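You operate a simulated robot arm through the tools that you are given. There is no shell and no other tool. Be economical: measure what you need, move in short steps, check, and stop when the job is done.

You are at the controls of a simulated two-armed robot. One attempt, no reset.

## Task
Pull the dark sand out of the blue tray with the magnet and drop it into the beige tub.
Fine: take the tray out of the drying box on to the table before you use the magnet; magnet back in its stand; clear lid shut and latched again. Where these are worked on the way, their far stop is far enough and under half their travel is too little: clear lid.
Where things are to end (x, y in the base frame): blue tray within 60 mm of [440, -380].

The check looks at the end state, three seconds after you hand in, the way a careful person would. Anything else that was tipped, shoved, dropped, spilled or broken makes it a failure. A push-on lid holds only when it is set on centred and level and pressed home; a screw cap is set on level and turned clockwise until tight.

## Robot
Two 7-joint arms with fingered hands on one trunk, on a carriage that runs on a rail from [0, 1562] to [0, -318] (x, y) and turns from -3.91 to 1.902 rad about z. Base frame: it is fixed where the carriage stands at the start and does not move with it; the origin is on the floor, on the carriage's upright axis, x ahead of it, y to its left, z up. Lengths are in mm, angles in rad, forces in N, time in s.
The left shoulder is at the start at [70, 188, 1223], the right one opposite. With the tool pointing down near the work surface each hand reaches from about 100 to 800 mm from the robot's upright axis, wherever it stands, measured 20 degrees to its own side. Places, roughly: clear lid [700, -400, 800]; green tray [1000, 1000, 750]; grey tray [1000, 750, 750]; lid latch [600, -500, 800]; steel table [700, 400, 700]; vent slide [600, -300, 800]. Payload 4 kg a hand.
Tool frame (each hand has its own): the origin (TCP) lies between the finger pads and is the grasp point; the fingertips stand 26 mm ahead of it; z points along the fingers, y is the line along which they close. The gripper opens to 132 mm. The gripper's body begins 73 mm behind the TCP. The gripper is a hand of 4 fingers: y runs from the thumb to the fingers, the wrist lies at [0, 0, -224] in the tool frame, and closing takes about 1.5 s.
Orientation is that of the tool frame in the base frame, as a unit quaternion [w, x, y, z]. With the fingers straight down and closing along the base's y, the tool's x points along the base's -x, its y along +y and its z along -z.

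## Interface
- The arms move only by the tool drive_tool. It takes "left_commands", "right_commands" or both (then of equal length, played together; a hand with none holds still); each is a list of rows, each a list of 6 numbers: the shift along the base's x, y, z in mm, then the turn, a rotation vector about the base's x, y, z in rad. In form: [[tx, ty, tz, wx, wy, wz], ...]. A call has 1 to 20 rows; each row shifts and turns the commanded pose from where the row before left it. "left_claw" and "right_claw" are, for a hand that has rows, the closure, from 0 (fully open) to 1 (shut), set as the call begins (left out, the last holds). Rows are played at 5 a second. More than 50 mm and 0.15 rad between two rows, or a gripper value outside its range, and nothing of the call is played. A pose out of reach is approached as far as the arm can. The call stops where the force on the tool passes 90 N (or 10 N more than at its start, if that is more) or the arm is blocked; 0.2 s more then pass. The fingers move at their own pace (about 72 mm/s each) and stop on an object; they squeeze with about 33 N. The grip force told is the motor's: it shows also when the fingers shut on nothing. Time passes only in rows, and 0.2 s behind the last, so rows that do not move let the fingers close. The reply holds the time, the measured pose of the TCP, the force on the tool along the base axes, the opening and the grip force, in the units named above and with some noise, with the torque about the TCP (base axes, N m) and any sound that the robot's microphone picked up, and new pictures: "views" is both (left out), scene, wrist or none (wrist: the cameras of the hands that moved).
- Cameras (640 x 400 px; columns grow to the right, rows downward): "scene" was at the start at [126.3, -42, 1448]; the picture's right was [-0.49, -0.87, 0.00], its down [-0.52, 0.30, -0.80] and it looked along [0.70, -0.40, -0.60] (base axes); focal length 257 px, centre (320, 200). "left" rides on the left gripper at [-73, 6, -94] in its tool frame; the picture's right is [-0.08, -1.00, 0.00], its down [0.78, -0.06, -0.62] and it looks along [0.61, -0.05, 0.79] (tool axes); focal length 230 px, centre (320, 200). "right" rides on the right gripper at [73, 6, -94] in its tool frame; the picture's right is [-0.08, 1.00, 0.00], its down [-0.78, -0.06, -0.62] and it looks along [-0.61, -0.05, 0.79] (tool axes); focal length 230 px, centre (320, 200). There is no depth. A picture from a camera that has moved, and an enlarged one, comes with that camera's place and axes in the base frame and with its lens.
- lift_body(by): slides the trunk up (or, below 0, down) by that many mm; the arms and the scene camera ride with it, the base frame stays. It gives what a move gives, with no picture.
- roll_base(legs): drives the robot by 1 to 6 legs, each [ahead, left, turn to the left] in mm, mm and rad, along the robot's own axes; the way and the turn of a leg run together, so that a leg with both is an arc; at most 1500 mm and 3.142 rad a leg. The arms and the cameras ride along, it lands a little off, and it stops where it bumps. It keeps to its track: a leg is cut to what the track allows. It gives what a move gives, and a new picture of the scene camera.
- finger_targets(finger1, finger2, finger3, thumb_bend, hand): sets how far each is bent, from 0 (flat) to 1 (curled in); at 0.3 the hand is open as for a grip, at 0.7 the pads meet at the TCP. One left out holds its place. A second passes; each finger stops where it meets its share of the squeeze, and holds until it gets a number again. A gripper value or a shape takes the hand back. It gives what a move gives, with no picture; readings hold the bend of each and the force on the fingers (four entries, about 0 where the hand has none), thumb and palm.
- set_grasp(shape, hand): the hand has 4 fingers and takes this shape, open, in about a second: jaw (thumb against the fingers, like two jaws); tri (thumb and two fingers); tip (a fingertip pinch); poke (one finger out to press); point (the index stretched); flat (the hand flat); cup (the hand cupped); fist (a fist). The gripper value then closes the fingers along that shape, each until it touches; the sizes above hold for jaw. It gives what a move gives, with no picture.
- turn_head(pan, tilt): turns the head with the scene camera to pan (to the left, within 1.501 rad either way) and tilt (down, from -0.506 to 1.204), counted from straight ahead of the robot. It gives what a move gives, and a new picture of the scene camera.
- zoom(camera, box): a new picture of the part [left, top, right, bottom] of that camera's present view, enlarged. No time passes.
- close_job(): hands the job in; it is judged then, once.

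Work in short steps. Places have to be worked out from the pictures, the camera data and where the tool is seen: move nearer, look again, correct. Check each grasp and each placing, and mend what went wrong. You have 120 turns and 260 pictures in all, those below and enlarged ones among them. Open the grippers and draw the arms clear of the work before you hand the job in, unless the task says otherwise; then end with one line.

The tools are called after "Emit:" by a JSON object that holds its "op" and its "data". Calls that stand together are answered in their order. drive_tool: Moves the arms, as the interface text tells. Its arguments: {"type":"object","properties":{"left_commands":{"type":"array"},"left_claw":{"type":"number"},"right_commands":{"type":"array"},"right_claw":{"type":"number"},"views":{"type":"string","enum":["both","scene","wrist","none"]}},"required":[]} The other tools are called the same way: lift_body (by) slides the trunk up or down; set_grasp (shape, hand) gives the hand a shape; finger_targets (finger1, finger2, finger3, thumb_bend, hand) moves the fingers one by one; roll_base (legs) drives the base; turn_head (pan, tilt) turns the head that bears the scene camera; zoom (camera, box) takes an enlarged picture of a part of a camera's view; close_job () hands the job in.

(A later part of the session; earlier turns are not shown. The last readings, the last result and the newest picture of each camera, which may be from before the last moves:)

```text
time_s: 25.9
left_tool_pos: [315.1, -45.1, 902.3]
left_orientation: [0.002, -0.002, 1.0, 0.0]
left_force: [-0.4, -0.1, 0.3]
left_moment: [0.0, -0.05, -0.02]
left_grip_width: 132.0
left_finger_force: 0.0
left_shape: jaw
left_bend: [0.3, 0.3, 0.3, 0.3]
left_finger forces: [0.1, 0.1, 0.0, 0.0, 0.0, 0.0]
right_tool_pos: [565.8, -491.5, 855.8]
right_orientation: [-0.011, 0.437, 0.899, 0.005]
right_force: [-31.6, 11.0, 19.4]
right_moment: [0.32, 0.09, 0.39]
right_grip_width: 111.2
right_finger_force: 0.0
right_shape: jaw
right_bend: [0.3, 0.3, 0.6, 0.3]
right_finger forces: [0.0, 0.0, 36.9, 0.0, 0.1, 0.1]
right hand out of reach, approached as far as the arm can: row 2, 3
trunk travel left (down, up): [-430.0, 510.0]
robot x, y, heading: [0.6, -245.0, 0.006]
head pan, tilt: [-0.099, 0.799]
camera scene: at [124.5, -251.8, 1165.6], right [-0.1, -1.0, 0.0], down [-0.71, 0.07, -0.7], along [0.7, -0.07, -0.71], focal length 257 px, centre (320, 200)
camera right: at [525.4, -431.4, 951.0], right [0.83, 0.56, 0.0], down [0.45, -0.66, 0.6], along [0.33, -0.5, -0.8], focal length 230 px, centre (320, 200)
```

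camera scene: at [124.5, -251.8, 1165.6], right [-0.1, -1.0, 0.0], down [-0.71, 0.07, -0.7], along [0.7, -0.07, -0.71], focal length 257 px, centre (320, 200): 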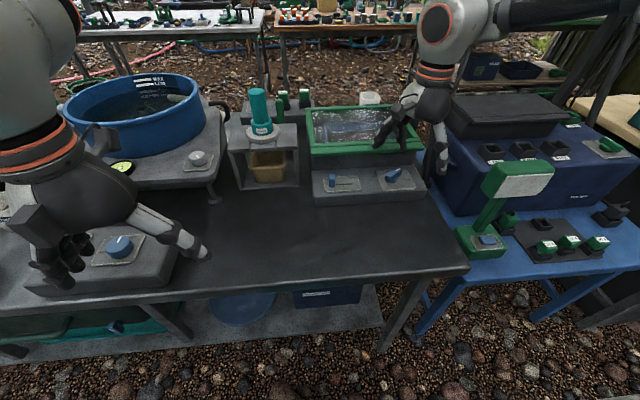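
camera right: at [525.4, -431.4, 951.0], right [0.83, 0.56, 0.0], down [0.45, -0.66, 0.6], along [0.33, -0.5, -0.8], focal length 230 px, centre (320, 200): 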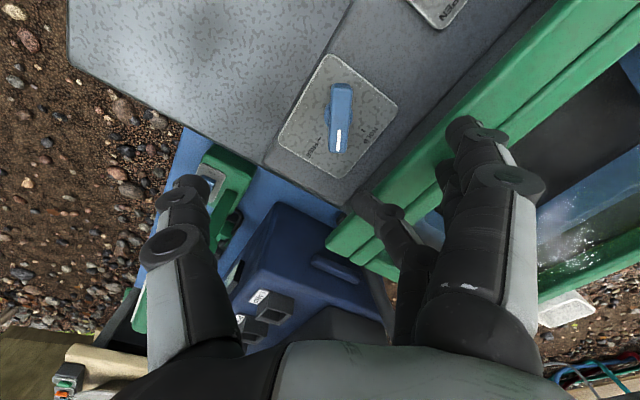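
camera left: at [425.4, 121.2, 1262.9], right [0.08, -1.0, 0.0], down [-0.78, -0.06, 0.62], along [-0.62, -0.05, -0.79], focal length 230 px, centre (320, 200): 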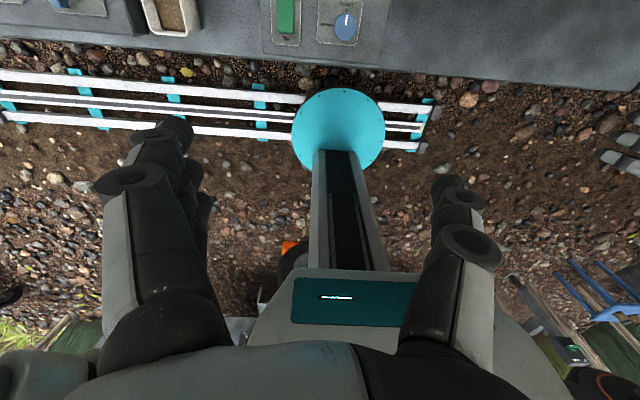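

A finger touched the lid bar: there is too little room for the wide hand beside the lid. Instead I'll push the knob's tail from the near side with one finger. I back off and take the poke shape.

Emit:
{"op": "drive_tool", "data": {"right_commands": [[-25, 0, 10, 0, 0, 0], [-25, 10, 15, 0, 0, 0], [-25, 10, 5, 0, 0, 0.14], [-20, 0, 5, 0, 0, 0.14], [0, 0, 0, 0, 0, 0.14], [0, 0, 0, 0, 0, 0.14], [0, 0, 0, 0, 0, 0.14], [0, 0, 0, 0, 0, 0.14], [0, 0, 0, 0, 0, 0.06]], "views": "none"}}

Emit:
{"op": "set_grasp", "data": {"hand": "right", "shape": "poke"}}

Emit:
{"op": "drive_tool", "data": {"right_commands": [[0, 0, -5, 0, 0, 0]], "views": "both"}}

```text
time_s: 27.9
left_tool_pos: [319.9, -46.0, 900.0]
left_orientation: [0.001, -0.003, 1.0, 0.001]
left_force: [-0.2, 0.7, -0.5]
left_moment: [0.04, -0.02, -0.01]
left_grip_width: 132.0
left_finger_force: 0.0
left_shape: jaw
left_bend: [0.3, 0.3, 0.3, 0.3]
left_finger forces: [0.0, 0.0, 0.0, 0.1, 0.1, 0.1]
right_tool_pos: [477.0, -483.1, 887.3]
right_orientation: [-0.013, 0.002, 1.0, -0.004]
right_force: [-0.3, 0.3, -0.4]
right_moment: [0.04, 0.03, -0.04]
right_grip_width: 132.1
right_finger_force: 0.2
right_shape: jaw
right_bend: [0.3, 0.3, 0.3, 0.3]
right_finger forces: [0.0, 0.1, 0.0, 0.0, 0.1, 0.0]
right hand out of reach, approached as far as the arm can: row 2
trunk travel left (down, up): [-430.0, 510.0]
robot x, y, heading: [-2.7, -247.1, 0.002]
head pan, tilt: [-0.099, 0.799]
```

```text
time_s: 28.8
left_tool_pos: [321.0, -47.2, 899.7]
left_orientation: [0.001, -0.003, 1.0, 0.0]
left_force: [-0.5, -0.2, -0.6]
left_moment: [0.01, -0.01, -0.01]
left_grip_width: 131.9
left_finger_force: 0.0
left_shape: jaw
left_bend: [0.3, 0.3, 0.3, 0.3]
left_finger forces: [0.1, 0.1, 0.0, 0.0, 0.0, 0.1]
right_tool_pos: [476.2, -483.4, 887.9]
right_orientation: [-0.012, 0.005, 1.0, -0.004]
right_force: [0.3, 0.5, 1.1]
right_moment: [0.02, -0.02, -0.01]
right_grip_width: 0.0
right_finger_force: 0.0
right_shape: poke
right_bend: [1.0, 1.0, 1.0, 0.46]
right_finger forces: [0.0, 0.0, 0.1, 0.1, 0.0, 0.0]
trunk travel left (down, up): [-430.0, 510.0]
robot x, y, heading: [5.0, -246.0, 0.001]
head pan, tilt: [-0.099, 0.799]
```

```text
time_s: 29.1
left_tool_pos: [321.8, -46.9, 900.6]
left_orientation: [0.0, -0.003, 1.0, 0.0]
left_force: [0.6, -0.4, -0.4]
left_moment: [-0.02, -0.03, 0.03]
left_grip_width: 131.8
left_finger_force: 0.0
left_shape: jaw
left_bend: [0.3, 0.3, 0.3, 0.3]
left_finger forces: [0.0, 0.1, 0.0, 0.1, 0.1, 0.1]
right_tool_pos: [476.4, -484.0, 882.3]
right_orientation: [-0.011, 0.004, 1.0, -0.004]
right_force: [-0.1, 0.3, 0.1]
right_moment: [0.0, 0.02, 0.01]
right_grip_width: 0.0
right_finger_force: 0.0
right_shape: poke
right_bend: [1.0, 1.0, 1.0, 0.46]
right_finger forces: [0.1, 0.0, 0.1, 0.1, 0.0, 0.0]
trunk travel left (down, up): [-430.0, 510.0]
robot x, y, heading: [-1.0, -248.3, -0.001]
head pan, tilt: [-0.099, 0.799]
camera scene: at [131.0, -254.1, 1164.6], right [-0.1, -1.0, 0.0], down [-0.71, 0.07, -0.7], along [0.69, -0.07, -0.72], focal length 257 px, centre (320, 200)
camera right: at [405.9, -477.4, 977.7], right [0.09, 1.0, -0.01], down [0.8, -0.06, 0.6], along [0.6, -0.06, -0.8], focal length 230 px, centre (320, 200)
```

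scene: 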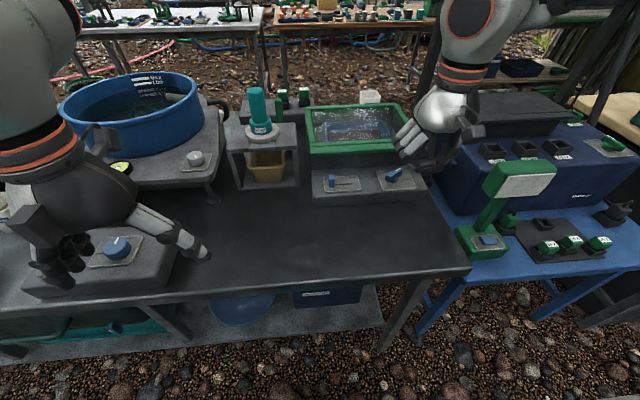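
right: 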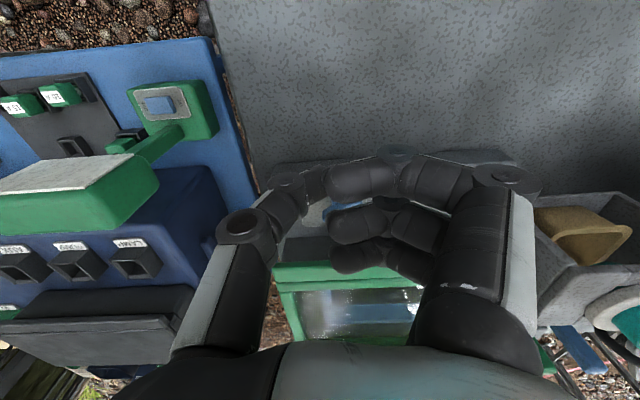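

The poke shape isn't a clear pointer; I make a single central pinch of middle finger and thumb, with the others curled, as the pushing tip.

Emit:
{"op": "finger_targets", "data": {"hand": "right", "finger1": 1, "finger2": 0.7, "finger3": 1, "thumb_bend": 0.7}}

Emit:
{"op": "drive_tool", "data": {"right_commands": [[0, 10, 0, 0, 0, 0], [0, 10, 0, 0, 0, 0], [0, 10, 0, 0, 0, 0]], "views": "both"}}

Emit:
{"op": "zoom", "data": {"camera": "scene", "box": [300, 100, 460, 210]}}

```text
time_s: 30.1
left_tool_pos: [320.1, -45.8, 900.3]
left_orientation: [0.0, -0.002, 1.0, 0.001]
left_force: [0.7, 0.2, 0.8]
left_moment: [0.04, -0.03, 0.01]
left_grip_width: 131.8
left_finger_force: 0.1
left_shape: jaw
left_bend: [0.3, 0.3, 0.3, 0.3]
left_finger forces: [0.1, 0.0, 0.1, 0.0, 0.0, 0.0]
right_tool_pos: [475.7, -483.2, 882.6]
right_orientation: [-0.012, 0.003, 1.0, -0.004]
right_force: [0.4, 0.0, 0.4]
right_moment: [-0.03, -0.01, 0.02]
right_grip_width: 39.3
right_finger_force: 0.0
right_shape: fingers
right_bend: [1.0, 0.7, 1.0, 0.7]
right_finger forces: [0.1, 0.0, 0.1, 0.0, 0.0, 0.0]
trunk travel left (down, up): [-430.0, 510.0]
robot x, y, heading: [-0.3, -247.6, 0.004]
head pan, tilt: [-0.099, 0.799]
```

```text
time_s: 30.9
left_tool_pos: [320.4, -46.6, 899.8]
left_orientation: [0.001, -0.003, 1.0, 0.0]
left_force: [-0.2, 0.6, -0.7]
left_moment: [-0.03, 0.02, 0.0]
left_grip_width: 131.9
left_finger_force: 0.1
left_shape: jaw
left_bend: [0.3, 0.3, 0.3, 0.3]
left_finger forces: [0.0, 0.0, 0.0, 0.1, 0.0, 0.1]
right_tool_pos: [477.7, -453.4, 882.6]
right_orientation: [-0.012, 0.004, 1.0, -0.003]
right_force: [0.6, 0.6, -0.5]
right_moment: [-0.05, -0.04, -0.01]
right_grip_width: 39.1
right_finger_force: 0.1
right_shape: fingers
right_bend: [1.0, 0.7, 1.0, 0.7]
right_finger forces: [0.0, 0.0, 0.0, 0.1, 0.0, 0.0]
trunk travel left (down, up): [-430.0, 510.0]
robot x, y, heading: [-0.2, -246.1, 0.007]
head pan, tilt: [-0.099, 0.799]
camera scene: at [131.1, -253.9, 1164.6], right [-0.1, -1.0, 0.0], down [-0.71, 0.07, -0.7], along [0.69, -0.07, -0.72], focal length 257 px, centre (320, 200)
camera right: at [406.4, -447.5, 977.7], right [0.08, 1.0, -0.01], down [0.8, -0.06, 0.6], along [0.6, -0.06, -0.8], focal length 230 px, centre (320, 200)
```

scene: 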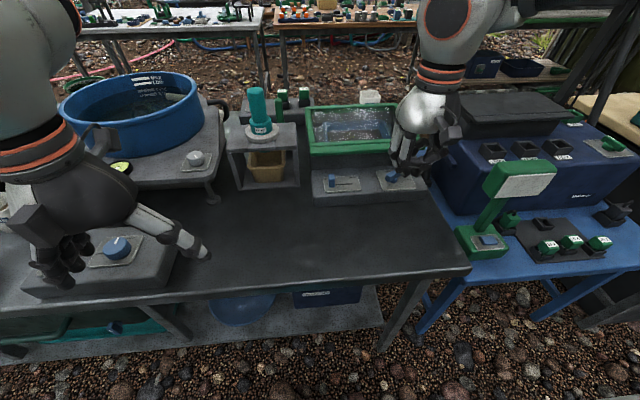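
right: 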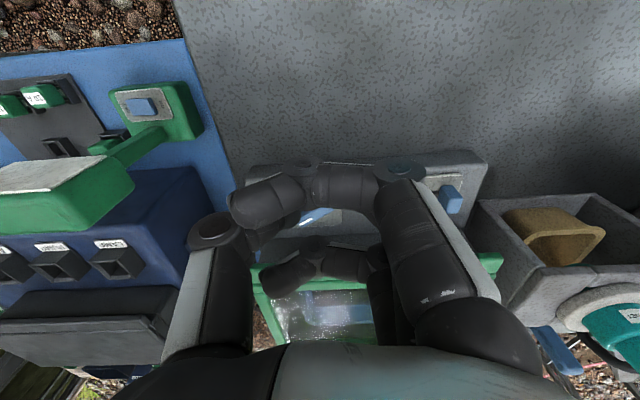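

```text
3.64 times, centred on (380, 155) of scene
camera zoom: at [131.1, -253.9, 1164.6], right [-0.1, -1.0, 0.0], down [-0.71, 0.07, -0.7], along [0.69, -0.07, -0.72], focal length 933 px, centre (102, 364)
```

zoom: 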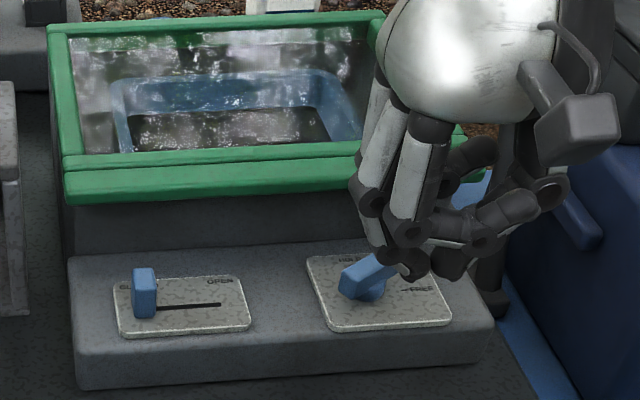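

The middle fingertip sits at the TCP line. I lower in front of the knob and advance towards its near tail end at y about -452.

Emit:
{"op": "drive_tool", "data": {"right_commands": [[0, 0, -20, 0, 0, 0], [0, 0, -20, 0, 0, 0], [0, 0, -20, 0, 0, 0], [0, 0, -20, 0, 0, 0], [0, 0, -10, 0, 0, 0], [20, 0, 0, 0, 0, 0], [20, 0, 0, 0, 0, 0]], "views": "wrist"}}

Emit:
{"op": "zoom", "data": {"camera": "scene", "box": [300, 100, 460, 210]}}

```text
time_s: 32.5
left_tool_pos: [320.4, -46.0, 899.0]
left_orientation: [0.0, -0.003, 1.0, 0.001]
left_force: [-1.0, -0.2, 0.2]
left_moment: [-0.03, -0.01, 0.0]
left_grip_width: 131.8
left_finger_force: 0.0
left_shape: jaw
left_bend: [0.3, 0.3, 0.3, 0.3]
left_finger forces: [0.0, 0.0, 0.0, 0.0, 0.0, 0.0]
right_tool_pos: [518.1, -454.2, 791.8]
right_orientation: [-0.012, 0.004, 1.0, -0.003]
right_force: [0.7, 0.2, 0.0]
right_moment: [0.03, 0.02, -0.01]
right_grip_width: 39.0
right_finger_force: 0.0
right_shape: fingers
right_bend: [1.0, 0.7, 1.0, 0.7]
right_finger forces: [0.0, 0.0, 0.0, 0.0, 0.1, 0.0]
trunk travel left (down, up): [-430.0, 510.0]
robot x, y, heading: [1.9, -246.2, 0.005]
head pan, tilt: [-0.099, 0.799]
camera right: at [446.2, -447.3, 887.9], right [0.08, 1.0, -0.01], down [0.8, -0.06, 0.6], along [0.6, -0.06, -0.8], focal length 230 px, centre (320, 200)
```

right: 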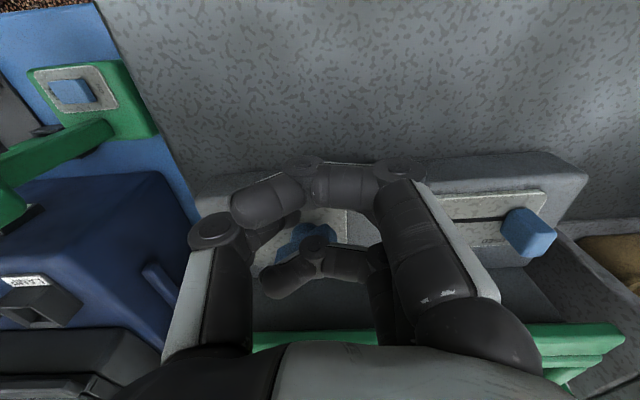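

```text
3.64 times, centred on (380, 155) of scene
camera zoom: at [131.1, -254.1, 1164.6], right [-0.1, -1.0, 0.0], down [-0.71, 0.07, -0.7], along [0.69, -0.07, -0.72], focal length 933 px, centre (102, 364)
```

zoom: 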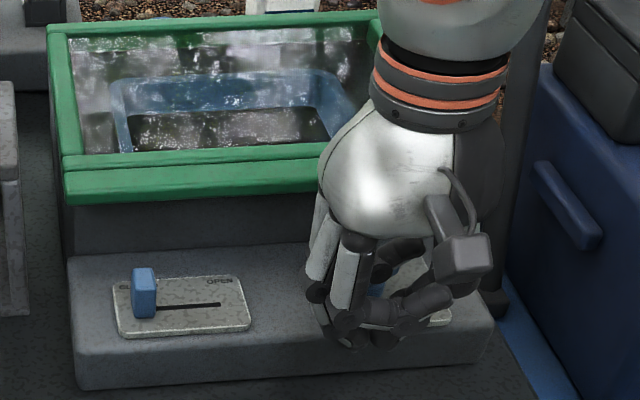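

No contact yet. I push forward (+x) in small steps until the tail has swung round.

Emit:
{"op": "drive_tool", "data": {"right_commands": [[6, 0, 0, 0, 0, 0], [6, 1, 0, 0, 0, 0], [6, 1, 0, 0, 0, 0], [6, 1, 0, 0, 0, 0], [6, 1, 0, 0, 0, 0]], "views": "wrist"}}

Emit:
{"op": "zoom", "data": {"camera": "scene", "box": [300, 100, 460, 210]}}

```text
time_s: 33.8
left_tool_pos: [320.2, -45.8, 900.0]
left_orientation: [0.001, -0.003, 1.0, -0.001]
left_force: [-0.6, 0.1, 0.1]
left_moment: [-0.01, 0.0, 0.02]
left_grip_width: 131.8
left_finger_force: 0.0
left_shape: jaw
left_bend: [0.3, 0.3, 0.3, 0.3]
left_finger forces: [0.0, 0.0, 0.0, 0.0, 0.0, 0.1]
right_tool_pos: [546.0, -449.6, 793.7]
right_orientation: [-0.011, 0.004, 1.0, -0.004]
right_force: [-1.8, 0.6, 0.1]
right_moment: [-0.01, 0.04, -0.03]
right_grip_width: 39.2
right_finger_force: 1.0
right_shape: fingers
right_bend: [1.0, 0.7, 1.0, 0.7]
right_finger forces: [0.0, 0.1, 0.0, 0.0, 1.1, 0.0]
trunk travel left (down, up): [-430.0, 510.0]
robot x, y, heading: [-4.1, -248.5, 0.008]
head pan, tilt: [-0.099, 0.799]
camera right: at [475.6, -442.7, 888.4], right [0.08, 1.0, -0.01], down [0.8, -0.06, 0.6], along [0.59, -0.06, -0.8], focal length 230 px, centre (320, 200)
```

right: 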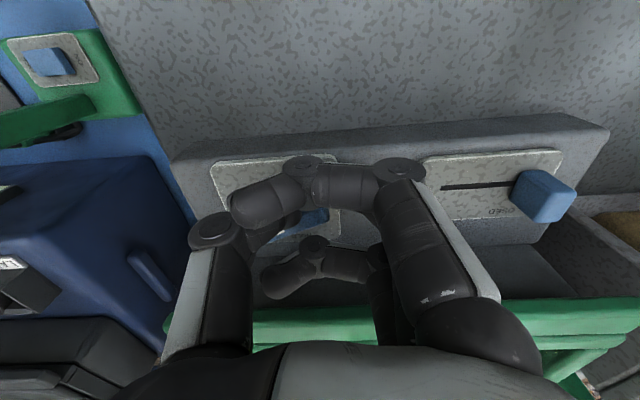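

```text
3.64 times, centred on (380, 155) of scene
camera zoom: at [130.8, -254.0, 1164.6], right [-0.1, -1.0, 0.0], down [-0.71, 0.07, -0.7], along [0.69, -0.07, -0.72], focal length 933 px, centre (102, 364)
```

zoom: 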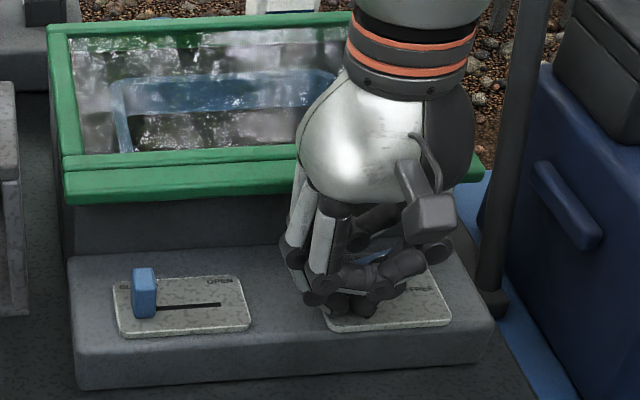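

Contact is light (about 2 N) and the knob seems to be turning. I push a bit further to the stop.

Emit:
{"op": "drive_tool", "data": {"right_commands": [[4, 0, 0, 0, 0, 0], [4, 0, 0, 0, 0, 0], [4, 0, 0, 0, 0, 0]], "views": "none"}}

Emit:
{"op": "drive_tool", "data": {"right_commands": [[-20, 0, 0, 0, 0, 0], [-25, 0, 10, 0, 0, 0], [-25, 0, 20, 0, 0, 0], [-25, 10, 30, 0, 0, 0], [0, 20, 30, 0, 0, 0]], "views": "wrist"}}

Emit:
{"op": "zoom", "data": {"camera": "scene", "box": [300, 100, 460, 210]}}

```text
time_s: 34.5
left_tool_pos: [315.6, -46.1, 902.3]
left_orientation: [0.003, -0.001, 1.0, -0.001]
left_force: [-1.4, -0.1, 0.1]
left_moment: [-0.04, -0.01, 0.01]
left_grip_width: 132.3
left_finger_force: 0.1
left_shape: jaw
left_bend: [0.3, 0.3, 0.3, 0.3]
left_finger forces: [0.0, 0.1, 0.1, 0.0, 0.1, 0.0]
right_tool_pos: [552.4, -448.2, 796.1]
right_orientation: [-0.013, 0.003, 1.0, -0.005]
right_force: [-44.0, 4.2, 10.7]
right_moment: [-0.1, 0.38, -0.64]
right_grip_width: 38.6
right_finger_force: 24.0
right_shape: fingers
right_bend: [1.0, 0.69, 1.0, 0.73]
right_finger forces: [0.0, 0.0, 0.0, 0.1, 47.6, 0.0]
trunk travel left (down, up): [-430.0, 510.0]
robot x, y, heading: [-0.6, -250.6, 0.002]
head pan, tilt: [-0.099, 0.799]
```

```text
time_s: 35.8
left_tool_pos: [320.3, -45.4, 899.9]
left_orientation: [0.0, -0.003, 1.0, -0.001]
left_force: [-1.4, -0.2, -0.7]
left_moment: [0.02, 0.01, -0.02]
left_grip_width: 132.0
left_finger_force: 0.1
left_shape: jaw
left_bend: [0.3, 0.3, 0.3, 0.3]
left_finger forces: [0.1, 0.0, 0.0, 0.1, 0.1, 0.0]
right_tool_pos: [463.5, -419.9, 882.6]
right_orientation: [-0.012, 0.003, 1.0, -0.004]
right_force: [-1.1, 0.4, 0.1]
right_moment: [0.04, 0.02, -0.02]
right_grip_width: 39.0
right_finger_force: 0.1
right_shape: fingers
right_bend: [1.0, 0.7, 1.0, 0.7]
right_finger forces: [0.0, 0.0, 0.0, 0.1, 0.1, 0.0]
trunk travel left (down, up): [-430.0, 510.0]
robot x, y, heading: [-1.1, -248.5, 0.006]
head pan, tilt: [-0.099, 0.799]
camera right: at [393.6, -412.8, 978.5], right [0.08, 1.0, -0.01], down [0.8, -0.06, 0.6], along [0.59, -0.06, -0.8], focal length 230 px, centre (320, 200)
```

right: 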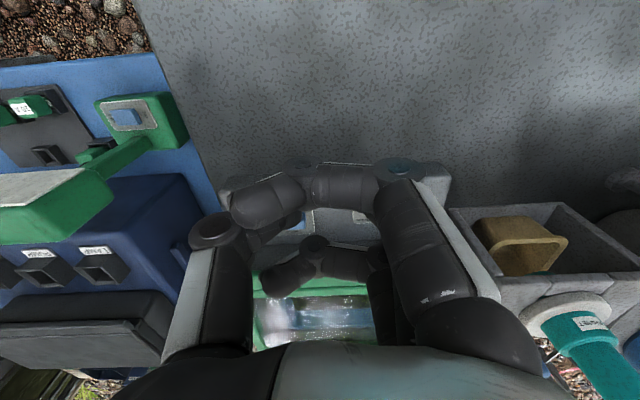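

```text
3.64 times, centred on (380, 155) of scene
camera zoom: at [131.7, -253.7, 1164.4], right [-0.1, -1.0, 0.0], down [-0.71, 0.07, -0.7], along [0.69, -0.07, -0.72], focal length 933 px, centre (102, 364)
```

zoom: 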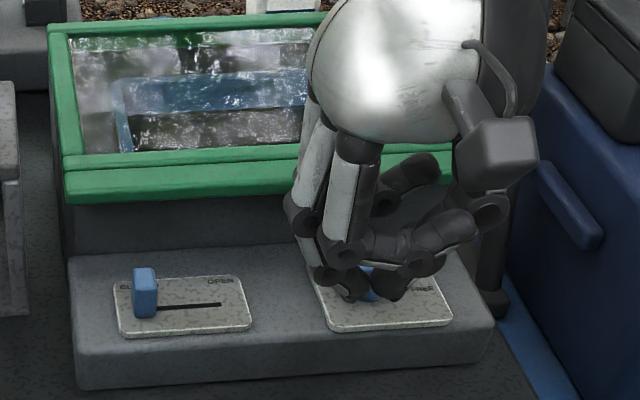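

The knob hit its stop (44 N). To open the lid I'll bring the hand level, pointing +x, thumb above and fingers below, so I can hook under and pinch the front bar. I open to jaw and turn in steps.

Emit:
{"op": "set_grasp", "data": {"hand": "right", "shape": "jaw"}}

Emit:
{"op": "drive_tool", "data": {"right_commands": [[-10, 0, 5, -0.0864, -0.0864, 0.0864], [-10, 0, 5, -0.0864, -0.0864, 0.0864], [-10, 0, 5, -0.0864, -0.0864, 0.0864], [-10, 0, 5, -0.0864, -0.0864, 0.0864], [-10, 0, 0, -0.0864, -0.0864, 0.0864], [0, 0, 0, -0.0864, -0.0864, 0.0864], [0, 0, 0, -0.0864, -0.0864, 0.0864], [0, 0, 0, -0.0864, -0.0864, 0.0864], [0, 0, 0, -0.0864, -0.0864, 0.0864], [0, 0, 0, -0.0864, -0.0864, 0.0864], [0, 0, 0, -0.0864, -0.0864, 0.0864], [0, 0, 0, -0.0864, -0.0864, 0.0864], [0, 0, 0, -0.0864, -0.0864, 0.0864], [0, 0, 0, -0.0864, -0.0864, 0.0864]]}}

```text
time_s: 36.6
left_tool_pos: [320.0, -46.8, 900.5]
left_orientation: [0.0, -0.003, 1.0, 0.001]
left_force: [0.0, 0.3, -0.7]
left_moment: [-0.01, 0.02, 0.02]
left_grip_width: 131.9
left_finger_force: 0.0
left_shape: jaw
left_bend: [0.3, 0.3, 0.3, 0.3]
left_finger forces: [0.1, 0.1, 0.0, 0.0, 0.0, 0.1]
right_tool_pos: [463.7, -420.0, 883.5]
right_orientation: [-0.013, 0.003, 1.0, -0.003]
right_force: [-0.1, 0.4, -0.3]
right_moment: [0.02, -0.01, -0.02]
right_grip_width: 132.0
right_finger_force: 0.0
right_shape: jaw
right_bend: [0.3, 0.3, 0.3, 0.3]
right_finger forces: [0.0, 0.0, 0.0, 0.0, 0.1, 0.0]
trunk travel left (down, up): [-430.0, 510.0]
robot x, y, heading: [-1.5, -249.2, 0.005]
head pan, tilt: [-0.099, 0.799]
```

```text
time_s: 39.6
left_tool_pos: [320.5, -46.8, 901.3]
left_orientation: [0.0, -0.002, 1.0, 0.0]
left_force: [-0.7, -1.0, 0.0]
left_moment: [0.02, -0.01, 0.06]
left_grip_width: 132.0
left_finger_force: 0.1
left_shape: jaw
left_bend: [0.3, 0.3, 0.3, 0.3]
left_finger forces: [0.0, 0.0, 0.0, 0.1, 0.0, 0.0]
right_tool_pos: [493.5, -474.7, 961.9]
right_orientation: [0.432, -0.431, 0.655, -0.446]
right_force: [0.2, -0.1, 0.5]
right_moment: [0.02, -0.04, -0.03]
right_grip_width: 131.9
right_finger_force: 0.1
right_shape: jaw
right_bend: [0.3, 0.3, 0.3, 0.3]
right_finger forces: [0.1, 0.1, 0.0, 0.0, 0.0, 0.0]
right hand out of reach, approached as far as the arm can: row 5, 7, 8, 9, 10, 11, 12, 13, 14
trunk travel left (down, up): [-430.0, 510.0]
robot x, y, heading: [-1.5, -246.8, -0.0]
head pan, tilt: [-0.099, 0.799]
camera scene: at [130.1, -254.1, 1164.7], right [-0.1, -1.0, 0.0], down [-0.71, 0.07, -0.7], along [0.69, -0.07, -0.72], focal length 257 px, centre (320, 200)
camera right: at [385.7, -523.2, 964.2], right [-0.16, 0.3, -0.94], down [-0.38, 0.86, 0.34], along [0.91, 0.41, -0.02], focal length 230 px, centre (320, 200)
```

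scene: 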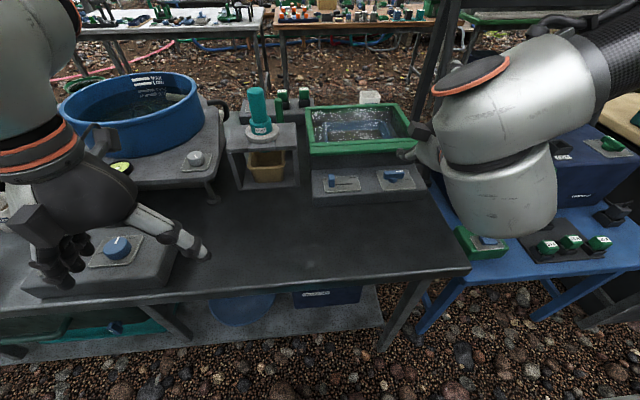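
right: 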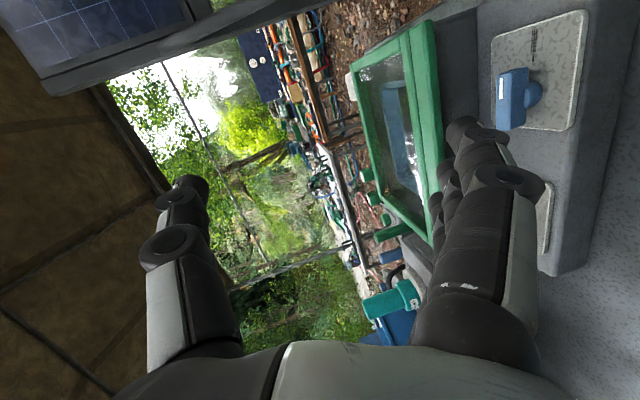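

The knob is now clearly on FREE. The target was too close to the shoulder; I move the commanded pose forward so that the arm can take it.

Emit:
{"op": "drive_tool", "data": {"right_commands": [[25, 0, 0, 0, 0, 0], [25, 0, 0, 0, 0, 0], [25, 0, 0, 0, 0, 0], [25, 0, 0, 0, 0, 0], [0, 0, 0, 0, 0, 0], [0, 0, 0, 0, 0, 0]]}}

```text
time_s: 41.0
left_tool_pos: [319.2, -46.2, 900.1]
left_orientation: [0.0, -0.003, 1.0, 0.0]
left_force: [-0.2, -0.4, 0.0]
left_moment: [0.01, 0.03, 0.0]
left_grip_width: 131.8
left_finger_force: 0.1
left_shape: jaw
left_bend: [0.3, 0.3, 0.3, 0.3]
left_finger forces: [0.0, 0.0, 0.0, 0.0, 0.0, 0.0]
right_tool_pos: [596.2, -476.5, 961.4]
right_orientation: [0.432, -0.43, 0.655, -0.446]
right_force: [-0.5, 0.1, -0.1]
right_moment: [-0.01, 0.01, -0.02]
right_grip_width: 132.1
right_finger_force: 0.0
right_shape: jaw
right_bend: [0.3, 0.3, 0.3, 0.3]
right_finger forces: [0.0, 0.0, 0.0, 0.0, 0.2, 0.0]
trunk travel left (down, up): [-430.0, 510.0]
robot x, y, heading: [-0.6, -246.1, 0.006]
head pan, tilt: [-0.099, 0.799]
camera scene: at [131.1, -254.1, 1164.6], right [-0.1, -1.0, 0.0], down [-0.71, 0.07, -0.7], along [0.69, -0.07, -0.72], focal length 257 px, centre (320, 200)
camera right: at [487.8, -524.9, 963.6], right [-0.16, 0.3, -0.94], down [-0.37, 0.86, 0.34], along [0.91, 0.41, -0.02], focal length 230 px, centre (320, 200)
```

scene: 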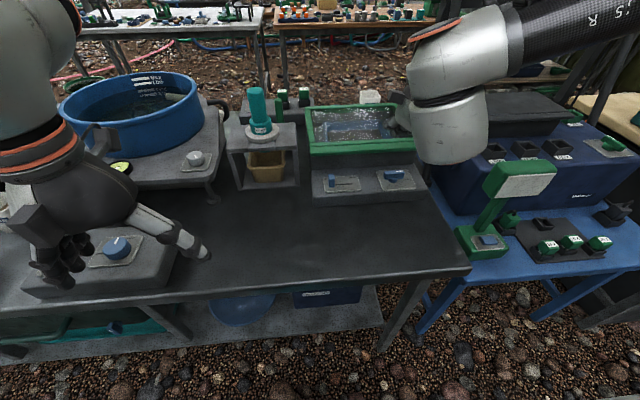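
right: 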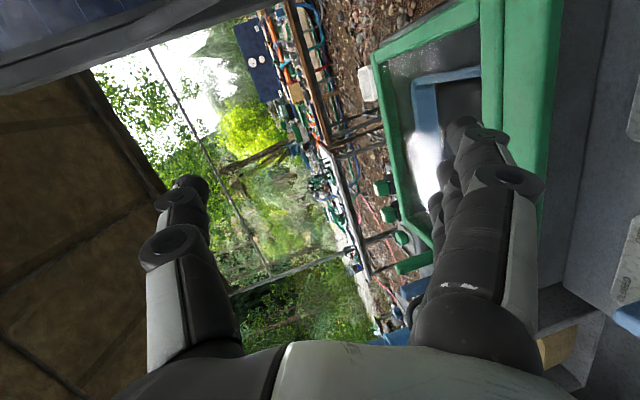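

The hand is now nearly level at (596, -476, 961). I back off a little, correct roll and yaw, centre at y -415 and come down to z about 865 ahead of the lip.

Emit:
{"op": "drive_tool", "data": {"right_commands": [[-15, 10, -10, -0.03, 0, 0.04], [-15, 10, -10, -0.03, 0, 0.04], [-15, 10, -15, -0.03, 0, 0.045], [-5, 10, -15, -0.03, 0, 0.045], [0, 10, -15, -0.035, 0, 0.045], [0, 10, -15, -0.035, 0, 0.045], [0, 0, -15, 0, 0, 0]]}}

Emit:
{"op": "zoom", "data": {"camera": "scene", "box": [280, 80, 460, 210]}}

```text
time_s: 42.6
left_tool_pos: [320.9, -47.9, 899.7]
left_orientation: [0.001, -0.003, 1.0, 0.0]
left_force: [0.3, 0.1, -0.6]
left_moment: [-0.01, 0.0, -0.03]
left_grip_width: 132.0
left_finger_force: 0.1
left_shape: jaw
left_bend: [0.3, 0.3, 0.3, 0.3]
left_finger forces: [0.0, 0.1, 0.0, 0.0, 0.0, 0.1]
right_tool_pos: [544.5, -414.1, 865.9]
right_orientation: [-0.443, 0.551, -0.548, 0.447]
right_force: [-0.5, -0.8, -0.1]
right_moment: [-0.01, -0.02, -0.02]
right_grip_width: 132.1
right_finger_force: 0.1
right_shape: jaw
right_bend: [0.3, 0.3, 0.3, 0.3]
right_finger forces: [0.0, 0.0, 0.1, 0.0, 0.1, 0.1]
trunk travel left (down, up): [-430.0, 510.0]
robot x, y, heading: [-4.4, -243.7, 0.005]
head pan, tilt: [-0.099, 0.799]
camera scene: at [131.1, -254.2, 1164.6], right [-0.1, -1.0, 0.0], down [-0.71, 0.07, -0.7], along [0.69, -0.07, -0.72], focal length 257 px, centre (320, 200)
camera right: at [452.3, -487.7, 880.6], right [-0.21, 0.07, -0.98], down [-0.59, 0.79, 0.18], along [0.78, 0.61, -0.12], focal length 230 px, centre (320, 200)
```

scene: 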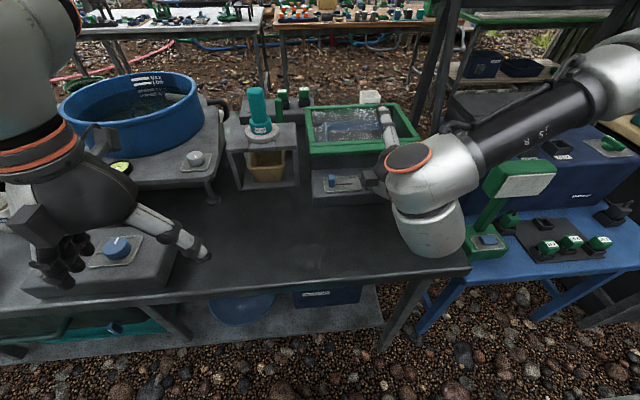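
right: 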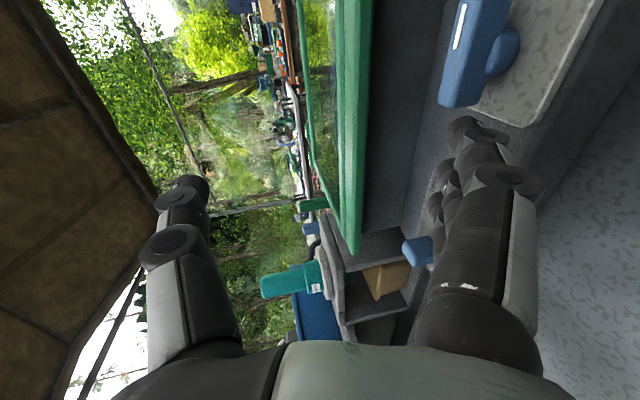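

```text
3.08 times, centred on (370, 145) of scene
camera zoom: at [131.1, -254.2, 1164.6], right [-0.1, -1.0, 0.0], down [-0.71, 0.07, -0.7], along [0.69, -0.07, -0.72], focal length 790 px, centre (166, 369)
```

zoom: 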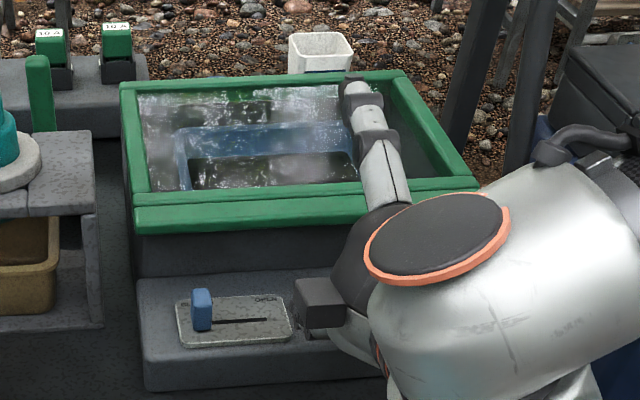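

The hand is level, thumb above and fingers about 10 mm below the lip line. I advance under the lip carefully.

Emit:
{"op": "drive_tool", "data": {"right_commands": [[15, 0, 0, 0, 0, 0], [15, 0, 0, 0, 0, 0], [15, 0, 0, 0, 0, 0], [8, 0, 0, 0, 0, 0], [5, 0, 0, 0, 0, 0], [4, 0, 0, 0, 0, 0]]}}

Emit:
{"op": "zoom", "data": {"camera": "scene", "box": [280, 80, 460, 210]}}

```text
time_s: 44.0
left_tool_pos: [320.4, -45.9, 900.5]
left_orientation: [0.0, -0.003, 1.0, 0.0]
left_force: [-0.2, 0.4, 0.5]
left_moment: [-0.02, 0.04, -0.03]
left_grip_width: 131.7
left_finger_force: 0.1
left_shape: jaw
left_bend: [0.3, 0.3, 0.3, 0.3]
left_finger forces: [0.0, 0.1, 0.0, 0.1, 0.0, 0.0]
right_tool_pos: [608.0, -414.8, 867.5]
right_orientation: [-0.443, 0.55, -0.549, 0.446]
right_force: [-0.8, -1.0, -0.6]
right_moment: [-0.03, -0.03, -0.01]
right_grip_width: 131.9
right_finger_force: 0.1
right_shape: jaw
right_bend: [0.3, 0.3, 0.3, 0.3]
right_finger forces: [0.0, 0.0, 0.0, 0.0, 0.1, 0.1]
trunk travel left (down, up): [-430.0, 510.0]
robot x, y, heading: [-0.9, -251.0, 0.006]
head pan, tilt: [-0.099, 0.799]
camera scene: at [130.9, -254.0, 1164.6], right [-0.1, -1.0, 0.0], down [-0.71, 0.07, -0.7], along [0.69, -0.07, -0.72], focal length 257 px, centre (320, 200)
camera right: at [514.9, -487.8, 880.4], right [-0.21, 0.07, -0.98], down [-0.59, 0.79, 0.18], along [0.78, 0.61, -0.12], focal length 230 px, centre (320, 200)
```

scene: 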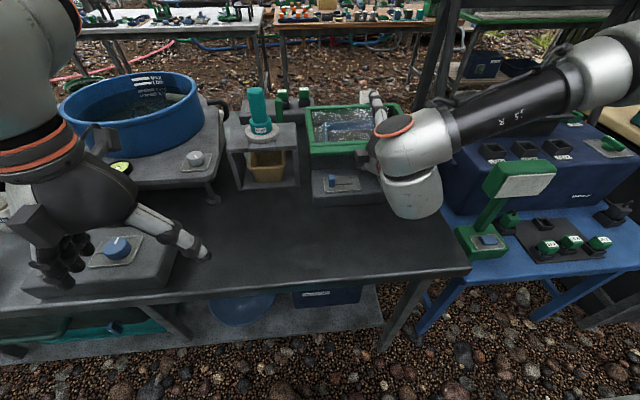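
right: 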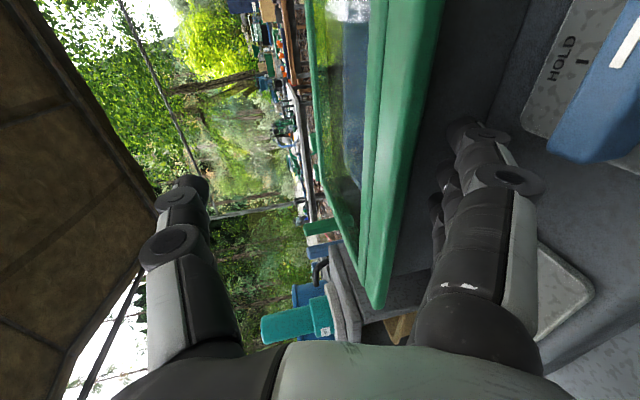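

```text
3.08 times, centred on (370, 145) of scene
camera zoom: at [130.9, -254.0, 1164.6], right [-0.1, -1.0, 0.0], down [-0.71, 0.07, -0.7], along [0.69, -0.07, -0.72], focal length 790 px, centre (166, 369)
```

zoom: 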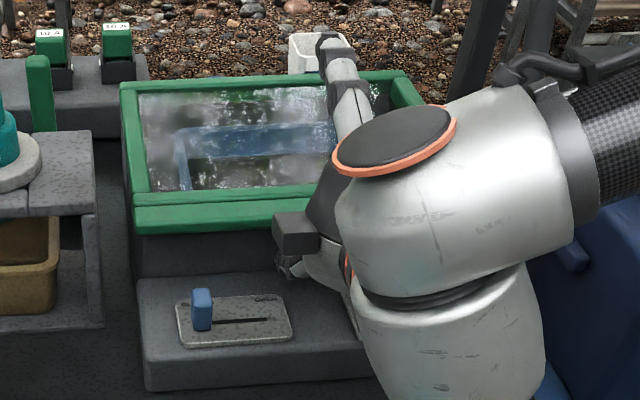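

The lip's lower front edge works out at (615, z 812), so the fingertips are only just under it. I go 14 mm further in, watching the force.

Emit:
{"op": "drive_tool", "data": {"right_commands": [[4, 0, 0, 0, 0, 0], [4, 0, 0, 0, 0, 0], [4, 0, 0, 0, 0, 0], [3, 0, 0, 0, 0, 0]], "views": "wrist"}}

```text
time_s: 45.0
left_tool_pos: [319.7, -46.4, 901.1]
left_orientation: [0.0, -0.003, 1.0, 0.0]
left_force: [0.3, -0.5, -0.4]
left_moment: [0.04, 0.02, 0.01]
left_grip_width: 131.7
left_finger_force: 0.1
left_shape: jaw
left_bend: [0.3, 0.3, 0.3, 0.3]
left_finger forces: [0.0, 0.0, 0.0, 0.0, 0.0, 0.0]
right_tool_pos: [621.1, -413.0, 867.2]
right_orientation: [-0.444, 0.55, -0.549, 0.446]
right_force: [-4.1, 0.3, 1.0]
right_moment: [-0.02, 0.29, 0.0]
right_grip_width: 132.0
right_finger_force: 0.0
right_shape: jaw
right_bend: [0.29, 0.3, 0.29, 0.3]
right_finger forces: [1.2, 1.3, 1.3, 0.0, 0.0, 0.1]
trunk travel left (down, up): [-430.0, 510.0]
robot x, y, heading: [0.6, -246.9, 0.003]
head pan, tilt: [-0.099, 0.799]
camera right: at [528.7, -486.8, 880.9], right [-0.21, 0.07, -0.98], down [-0.59, 0.79, 0.18], along [0.78, 0.61, -0.12], focal length 230 px, centre (320, 200)
```

right: 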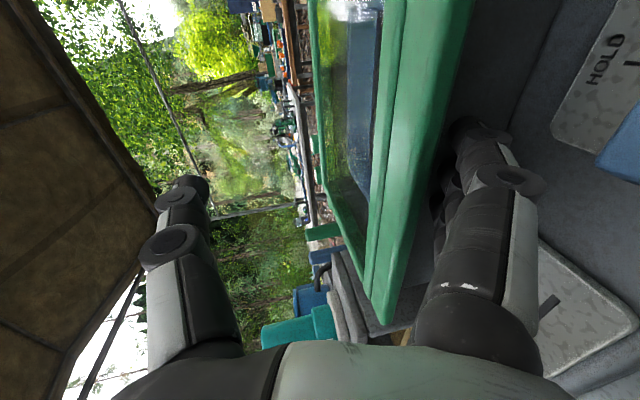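

Light contact with the box face: the fingers are fully under the lip. I back off 2 mm and start to lift.

Emit:
{"op": "drive_tool", "data": {"right_commands": [[-2, 0, 5, 0, 0, 0], [0, 0, 8, 0, 0, 0], [0, 0, 8, 0, 0, 0], [0, 0, 8, 0, 0, 0], [1, 0, 8, 0, 0, 0], [2, 0, 8, 0, 0, 0], [2, 0, 8, 0, 0, 0]]}}

```text
time_s: 46.6
left_tool_pos: [321.0, -45.4, 900.3]
left_orientation: [0.0, -0.003, 1.0, 0.0]
left_force: [-1.1, -0.4, 0.1]
left_moment: [0.01, 0.01, 0.01]
left_grip_width: 132.0
left_finger_force: 0.0
left_shape: jaw
left_bend: [0.3, 0.3, 0.3, 0.3]
left_finger forces: [0.1, 0.0, 0.1, 0.0, 0.0, 0.1]
right_tool_pos: [625.5, -414.3, 918.4]
right_orientation: [-0.444, 0.55, -0.549, 0.445]
right_force: [-2.8, 0.6, -1.0]
right_moment: [-0.01, 0.12, -0.02]
right_grip_width: 131.6
right_finger_force: 0.1
right_shape: jaw
right_bend: [0.29, 0.29, 0.29, 0.3]
right_finger forces: [0.6, 0.7, 0.5, 0.0, 0.1, 0.0]
trunk travel left (down, up): [-430.0, 510.0]
robot x, y, heading: [2.7, -249.3, 0.001]
head pan, tilt: [-0.099, 0.799]
camera scene: at [130.6, -254.0, 1164.7], right [-0.1, -1.0, 0.0], down [-0.71, 0.07, -0.7], along [0.69, -0.07, -0.72], focal length 257 px, centre (320, 200)
camera right: at [532.4, -487.4, 933.5], right [-0.21, 0.07, -0.98], down [-0.59, 0.79, 0.19], along [0.78, 0.61, -0.12], focal length 230 px, centre (320, 200)
```

scene: 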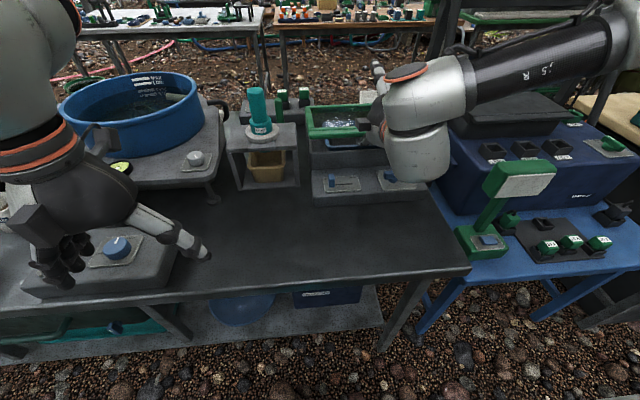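
right: 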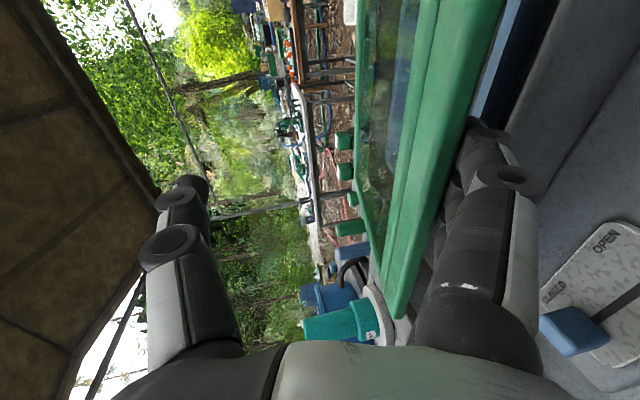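

The lid is lifting. I follow the arc upward and inward.

Emit:
{"op": "drive_tool", "data": {"right_commands": [[7, 0, 10, 0, 0, 0], [7, 0, 10, 0, 0, 0], [6, 0, 10, 0, 0, 0], [5, 0, 10, 0, 0, 0], [5, 0, 10, 0, 0, 0], [5, 0, 10, 0, 0, 0], [8, 0, 10, 0, 0, 0], [8, 0, 10, 0, 0, 0], [8, 0, 9, 0, 0, 0], [8, 0, 9, 0, 0, 0], [8, 0, 9, 0, 0, 0], [8, 0, 9, 0, 0, 0]]}}

```text
time_s: 49.2
left_tool_pos: [320.0, -46.5, 899.4]
left_orientation: [0.0, -0.002, 1.0, -0.001]
left_force: [-0.4, 0.3, 0.2]
left_moment: [-0.01, -0.02, 0.02]
left_grip_width: 132.1
left_finger_force: 0.0
left_shape: jaw
left_bend: [0.3, 0.3, 0.3, 0.3]
left_finger forces: [0.0, 0.0, 0.0, 0.1, 0.0, 0.0]
right_tool_pos: [707.1, -415.3, 1036.3]
right_orientation: [-0.444, 0.551, -0.549, 0.446]
right_force: [-0.1, -0.7, -1.2]
right_moment: [0.01, 0.02, 0.01]
right_grip_width: 132.1
right_finger_force: 0.1
right_shape: jaw
right_bend: [0.29, 0.29, 0.29, 0.3]
right_finger forces: [0.5, 0.5, 0.5, 0.1, 0.0, 0.0]
trunk travel left (down, up): [-430.0, 510.0]
robot x, y, heading: [2.7, -248.2, 0.006]
head pan, tilt: [-0.099, 0.799]
camera scene: at [131.0, -254.1, 1164.6], right [-0.1, -1.0, 0.0], down [-0.71, 0.07, -0.7], along [0.69, -0.07, -0.72], focal length 257 px, centre (320, 200)
camera right: at [615.6, -487.3, 1050.6], right [-0.21, 0.07, -0.98], down [-0.59, 0.79, 0.19], along [0.78, 0.61, -0.12], focal length 230 px, centre (320, 200)
```

scene: 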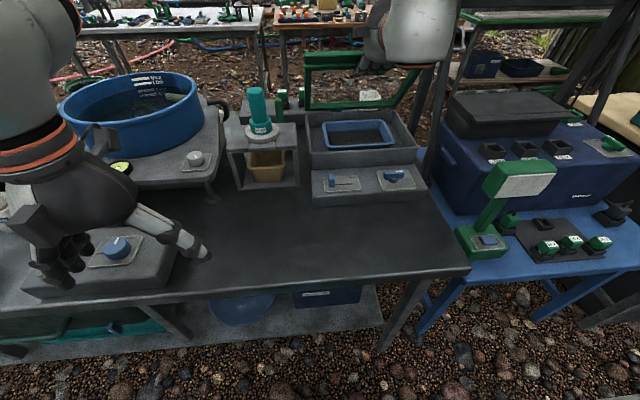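
right: 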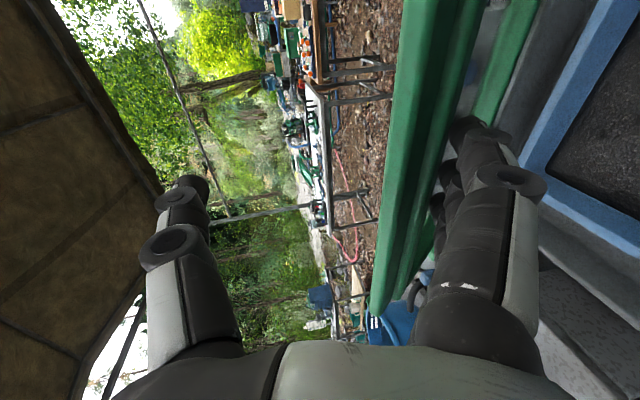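

The lid is open past 45° and the tray is exposed. I keep pushing it back toward its far stop.

Emit:
{"op": "drive_tool", "data": {"right_commands": [[10, 0, 5, 0, 0, 0], [10, 0, 4, 0, 0, 0], [10, 0, 3, 0, 0, 0], [10, 0, 2, 0, 0, 0], [10, 0, 0, 0, 0, 0], [10, 0, 0, 0, 0, 0], [10, 0, 0, 0, 0, 0], [10, 0, 0, 0, 0, 0]]}}

```text
time_s: 51.0
left_tool_pos: [321.0, -47.8, 900.3]
left_orientation: [0.0, -0.003, 1.0, 0.0]
left_force: [0.7, 0.6, 0.1]
left_moment: [0.03, -0.01, 0.02]
left_grip_width: 131.7
left_finger_force: 0.2
left_shape: jaw
left_bend: [0.3, 0.3, 0.3, 0.3]
left_finger forces: [0.0, 0.1, 0.0, 0.1, 0.1, 0.0]
right_tool_pos: [787.6, -415.6, 1050.2]
right_orientation: [-0.445, 0.55, -0.549, 0.445]
right_force: [-0.4, 0.4, 0.3]
right_moment: [0.05, 0.07, 0.0]
right_grip_width: 131.9
right_finger_force: 0.1
right_shape: jaw
right_bend: [0.29, 0.29, 0.29, 0.3]
right_finger forces: [0.5, 0.3, 0.3, 0.1, 0.0, 0.0]
trunk travel left (down, up): [-430.0, 510.0]
robot x, y, heading: [-0.0, -244.2, 0.001]
head pan, tilt: [-0.099, 0.799]
camera scene: at [130.9, -254.1, 1164.6], right [-0.1, -1.0, 0.0], down [-0.71, 0.07, -0.7], along [0.69, -0.07, -0.72], focal length 257 px, centre (320, 200)
camera right: at [695.3, -488.5, 1063.5], right [-0.21, 0.07, -0.98], down [-0.59, 0.78, 0.19], along [0.78, 0.62, -0.12], focal length 230 px, centre (320, 200)
```

scene: 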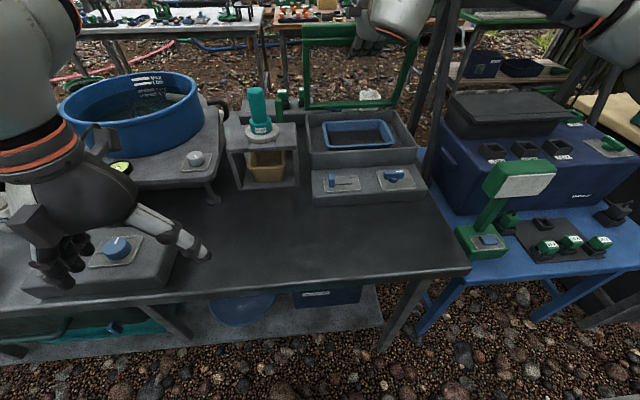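
right: 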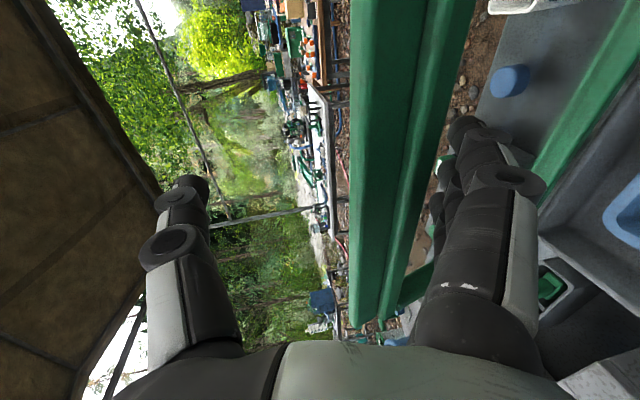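

The lid is at about 75–80°. I push on gently to the stop.

Emit:
{"op": "drive_tool", "data": {"right_commands": [[10, 0, -2, 0, 0, 0], [10, 0, -2, 0, 0, 0], [10, 0, -2, 0, 0, 0], [8, 0, -2, 0, 0, 0], [8, 0, -2, 0, 0, 0]]}}

```text
time_s: 52.2
left_tool_pos: [314.8, -44.0, 901.9]
left_orientation: [0.003, -0.003, 1.0, -0.001]
left_force: [-0.5, -0.6, -0.1]
left_moment: [0.02, 0.01, 0.01]
left_grip_width: 131.8
left_finger_force: 0.0
left_shape: jaw
left_bend: [0.3, 0.3, 0.3, 0.3]
left_finger forces: [0.0, 0.1, 0.0, 0.0, 0.1, 0.0]
right_tool_pos: [808.6, -432.3, 1043.6]
right_orientation: [-0.447, 0.551, -0.546, 0.445]
right_force: [-29.0, 12.5, 9.1]
right_moment: [1.05, 2.32, 0.04]
right_grip_width: 131.9
right_finger_force: 0.1
right_shape: jaw
right_bend: [0.27, 0.27, 0.27, 0.3]
right_finger forces: [9.3, 9.1, 9.0, 0.1, 0.0, 0.0]
right hand out of reach, approached as far as the arm can: row 1, 2, 3, 4, 5
trunk travel left (down, up): [-430.0, 510.0]
robot x, y, heading: [1.5, -246.2, 0.003]
head pan, tilt: [-0.099, 0.799]
camera scene: at [125.1, -251.5, 1165.5], right [-0.1, -1.0, 0.0], down [-0.71, 0.07, -0.7], along [0.7, -0.07, -0.71], focal length 257 px, centre (320, 200)
camera right: at [717.5, -505.8, 1057.0], right [-0.2, 0.07, -0.98], down [-0.6, 0.78, 0.18], along [0.78, 0.62, -0.12], focal length 230 px, centre (320, 200)
```

scene: 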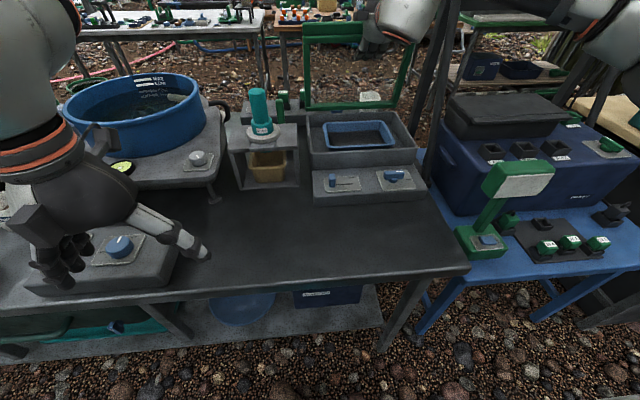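
right: 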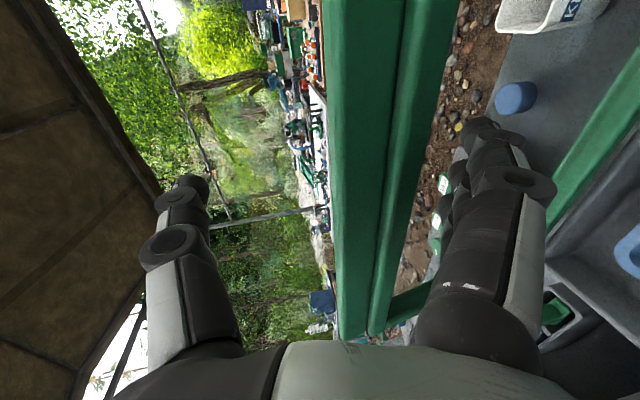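

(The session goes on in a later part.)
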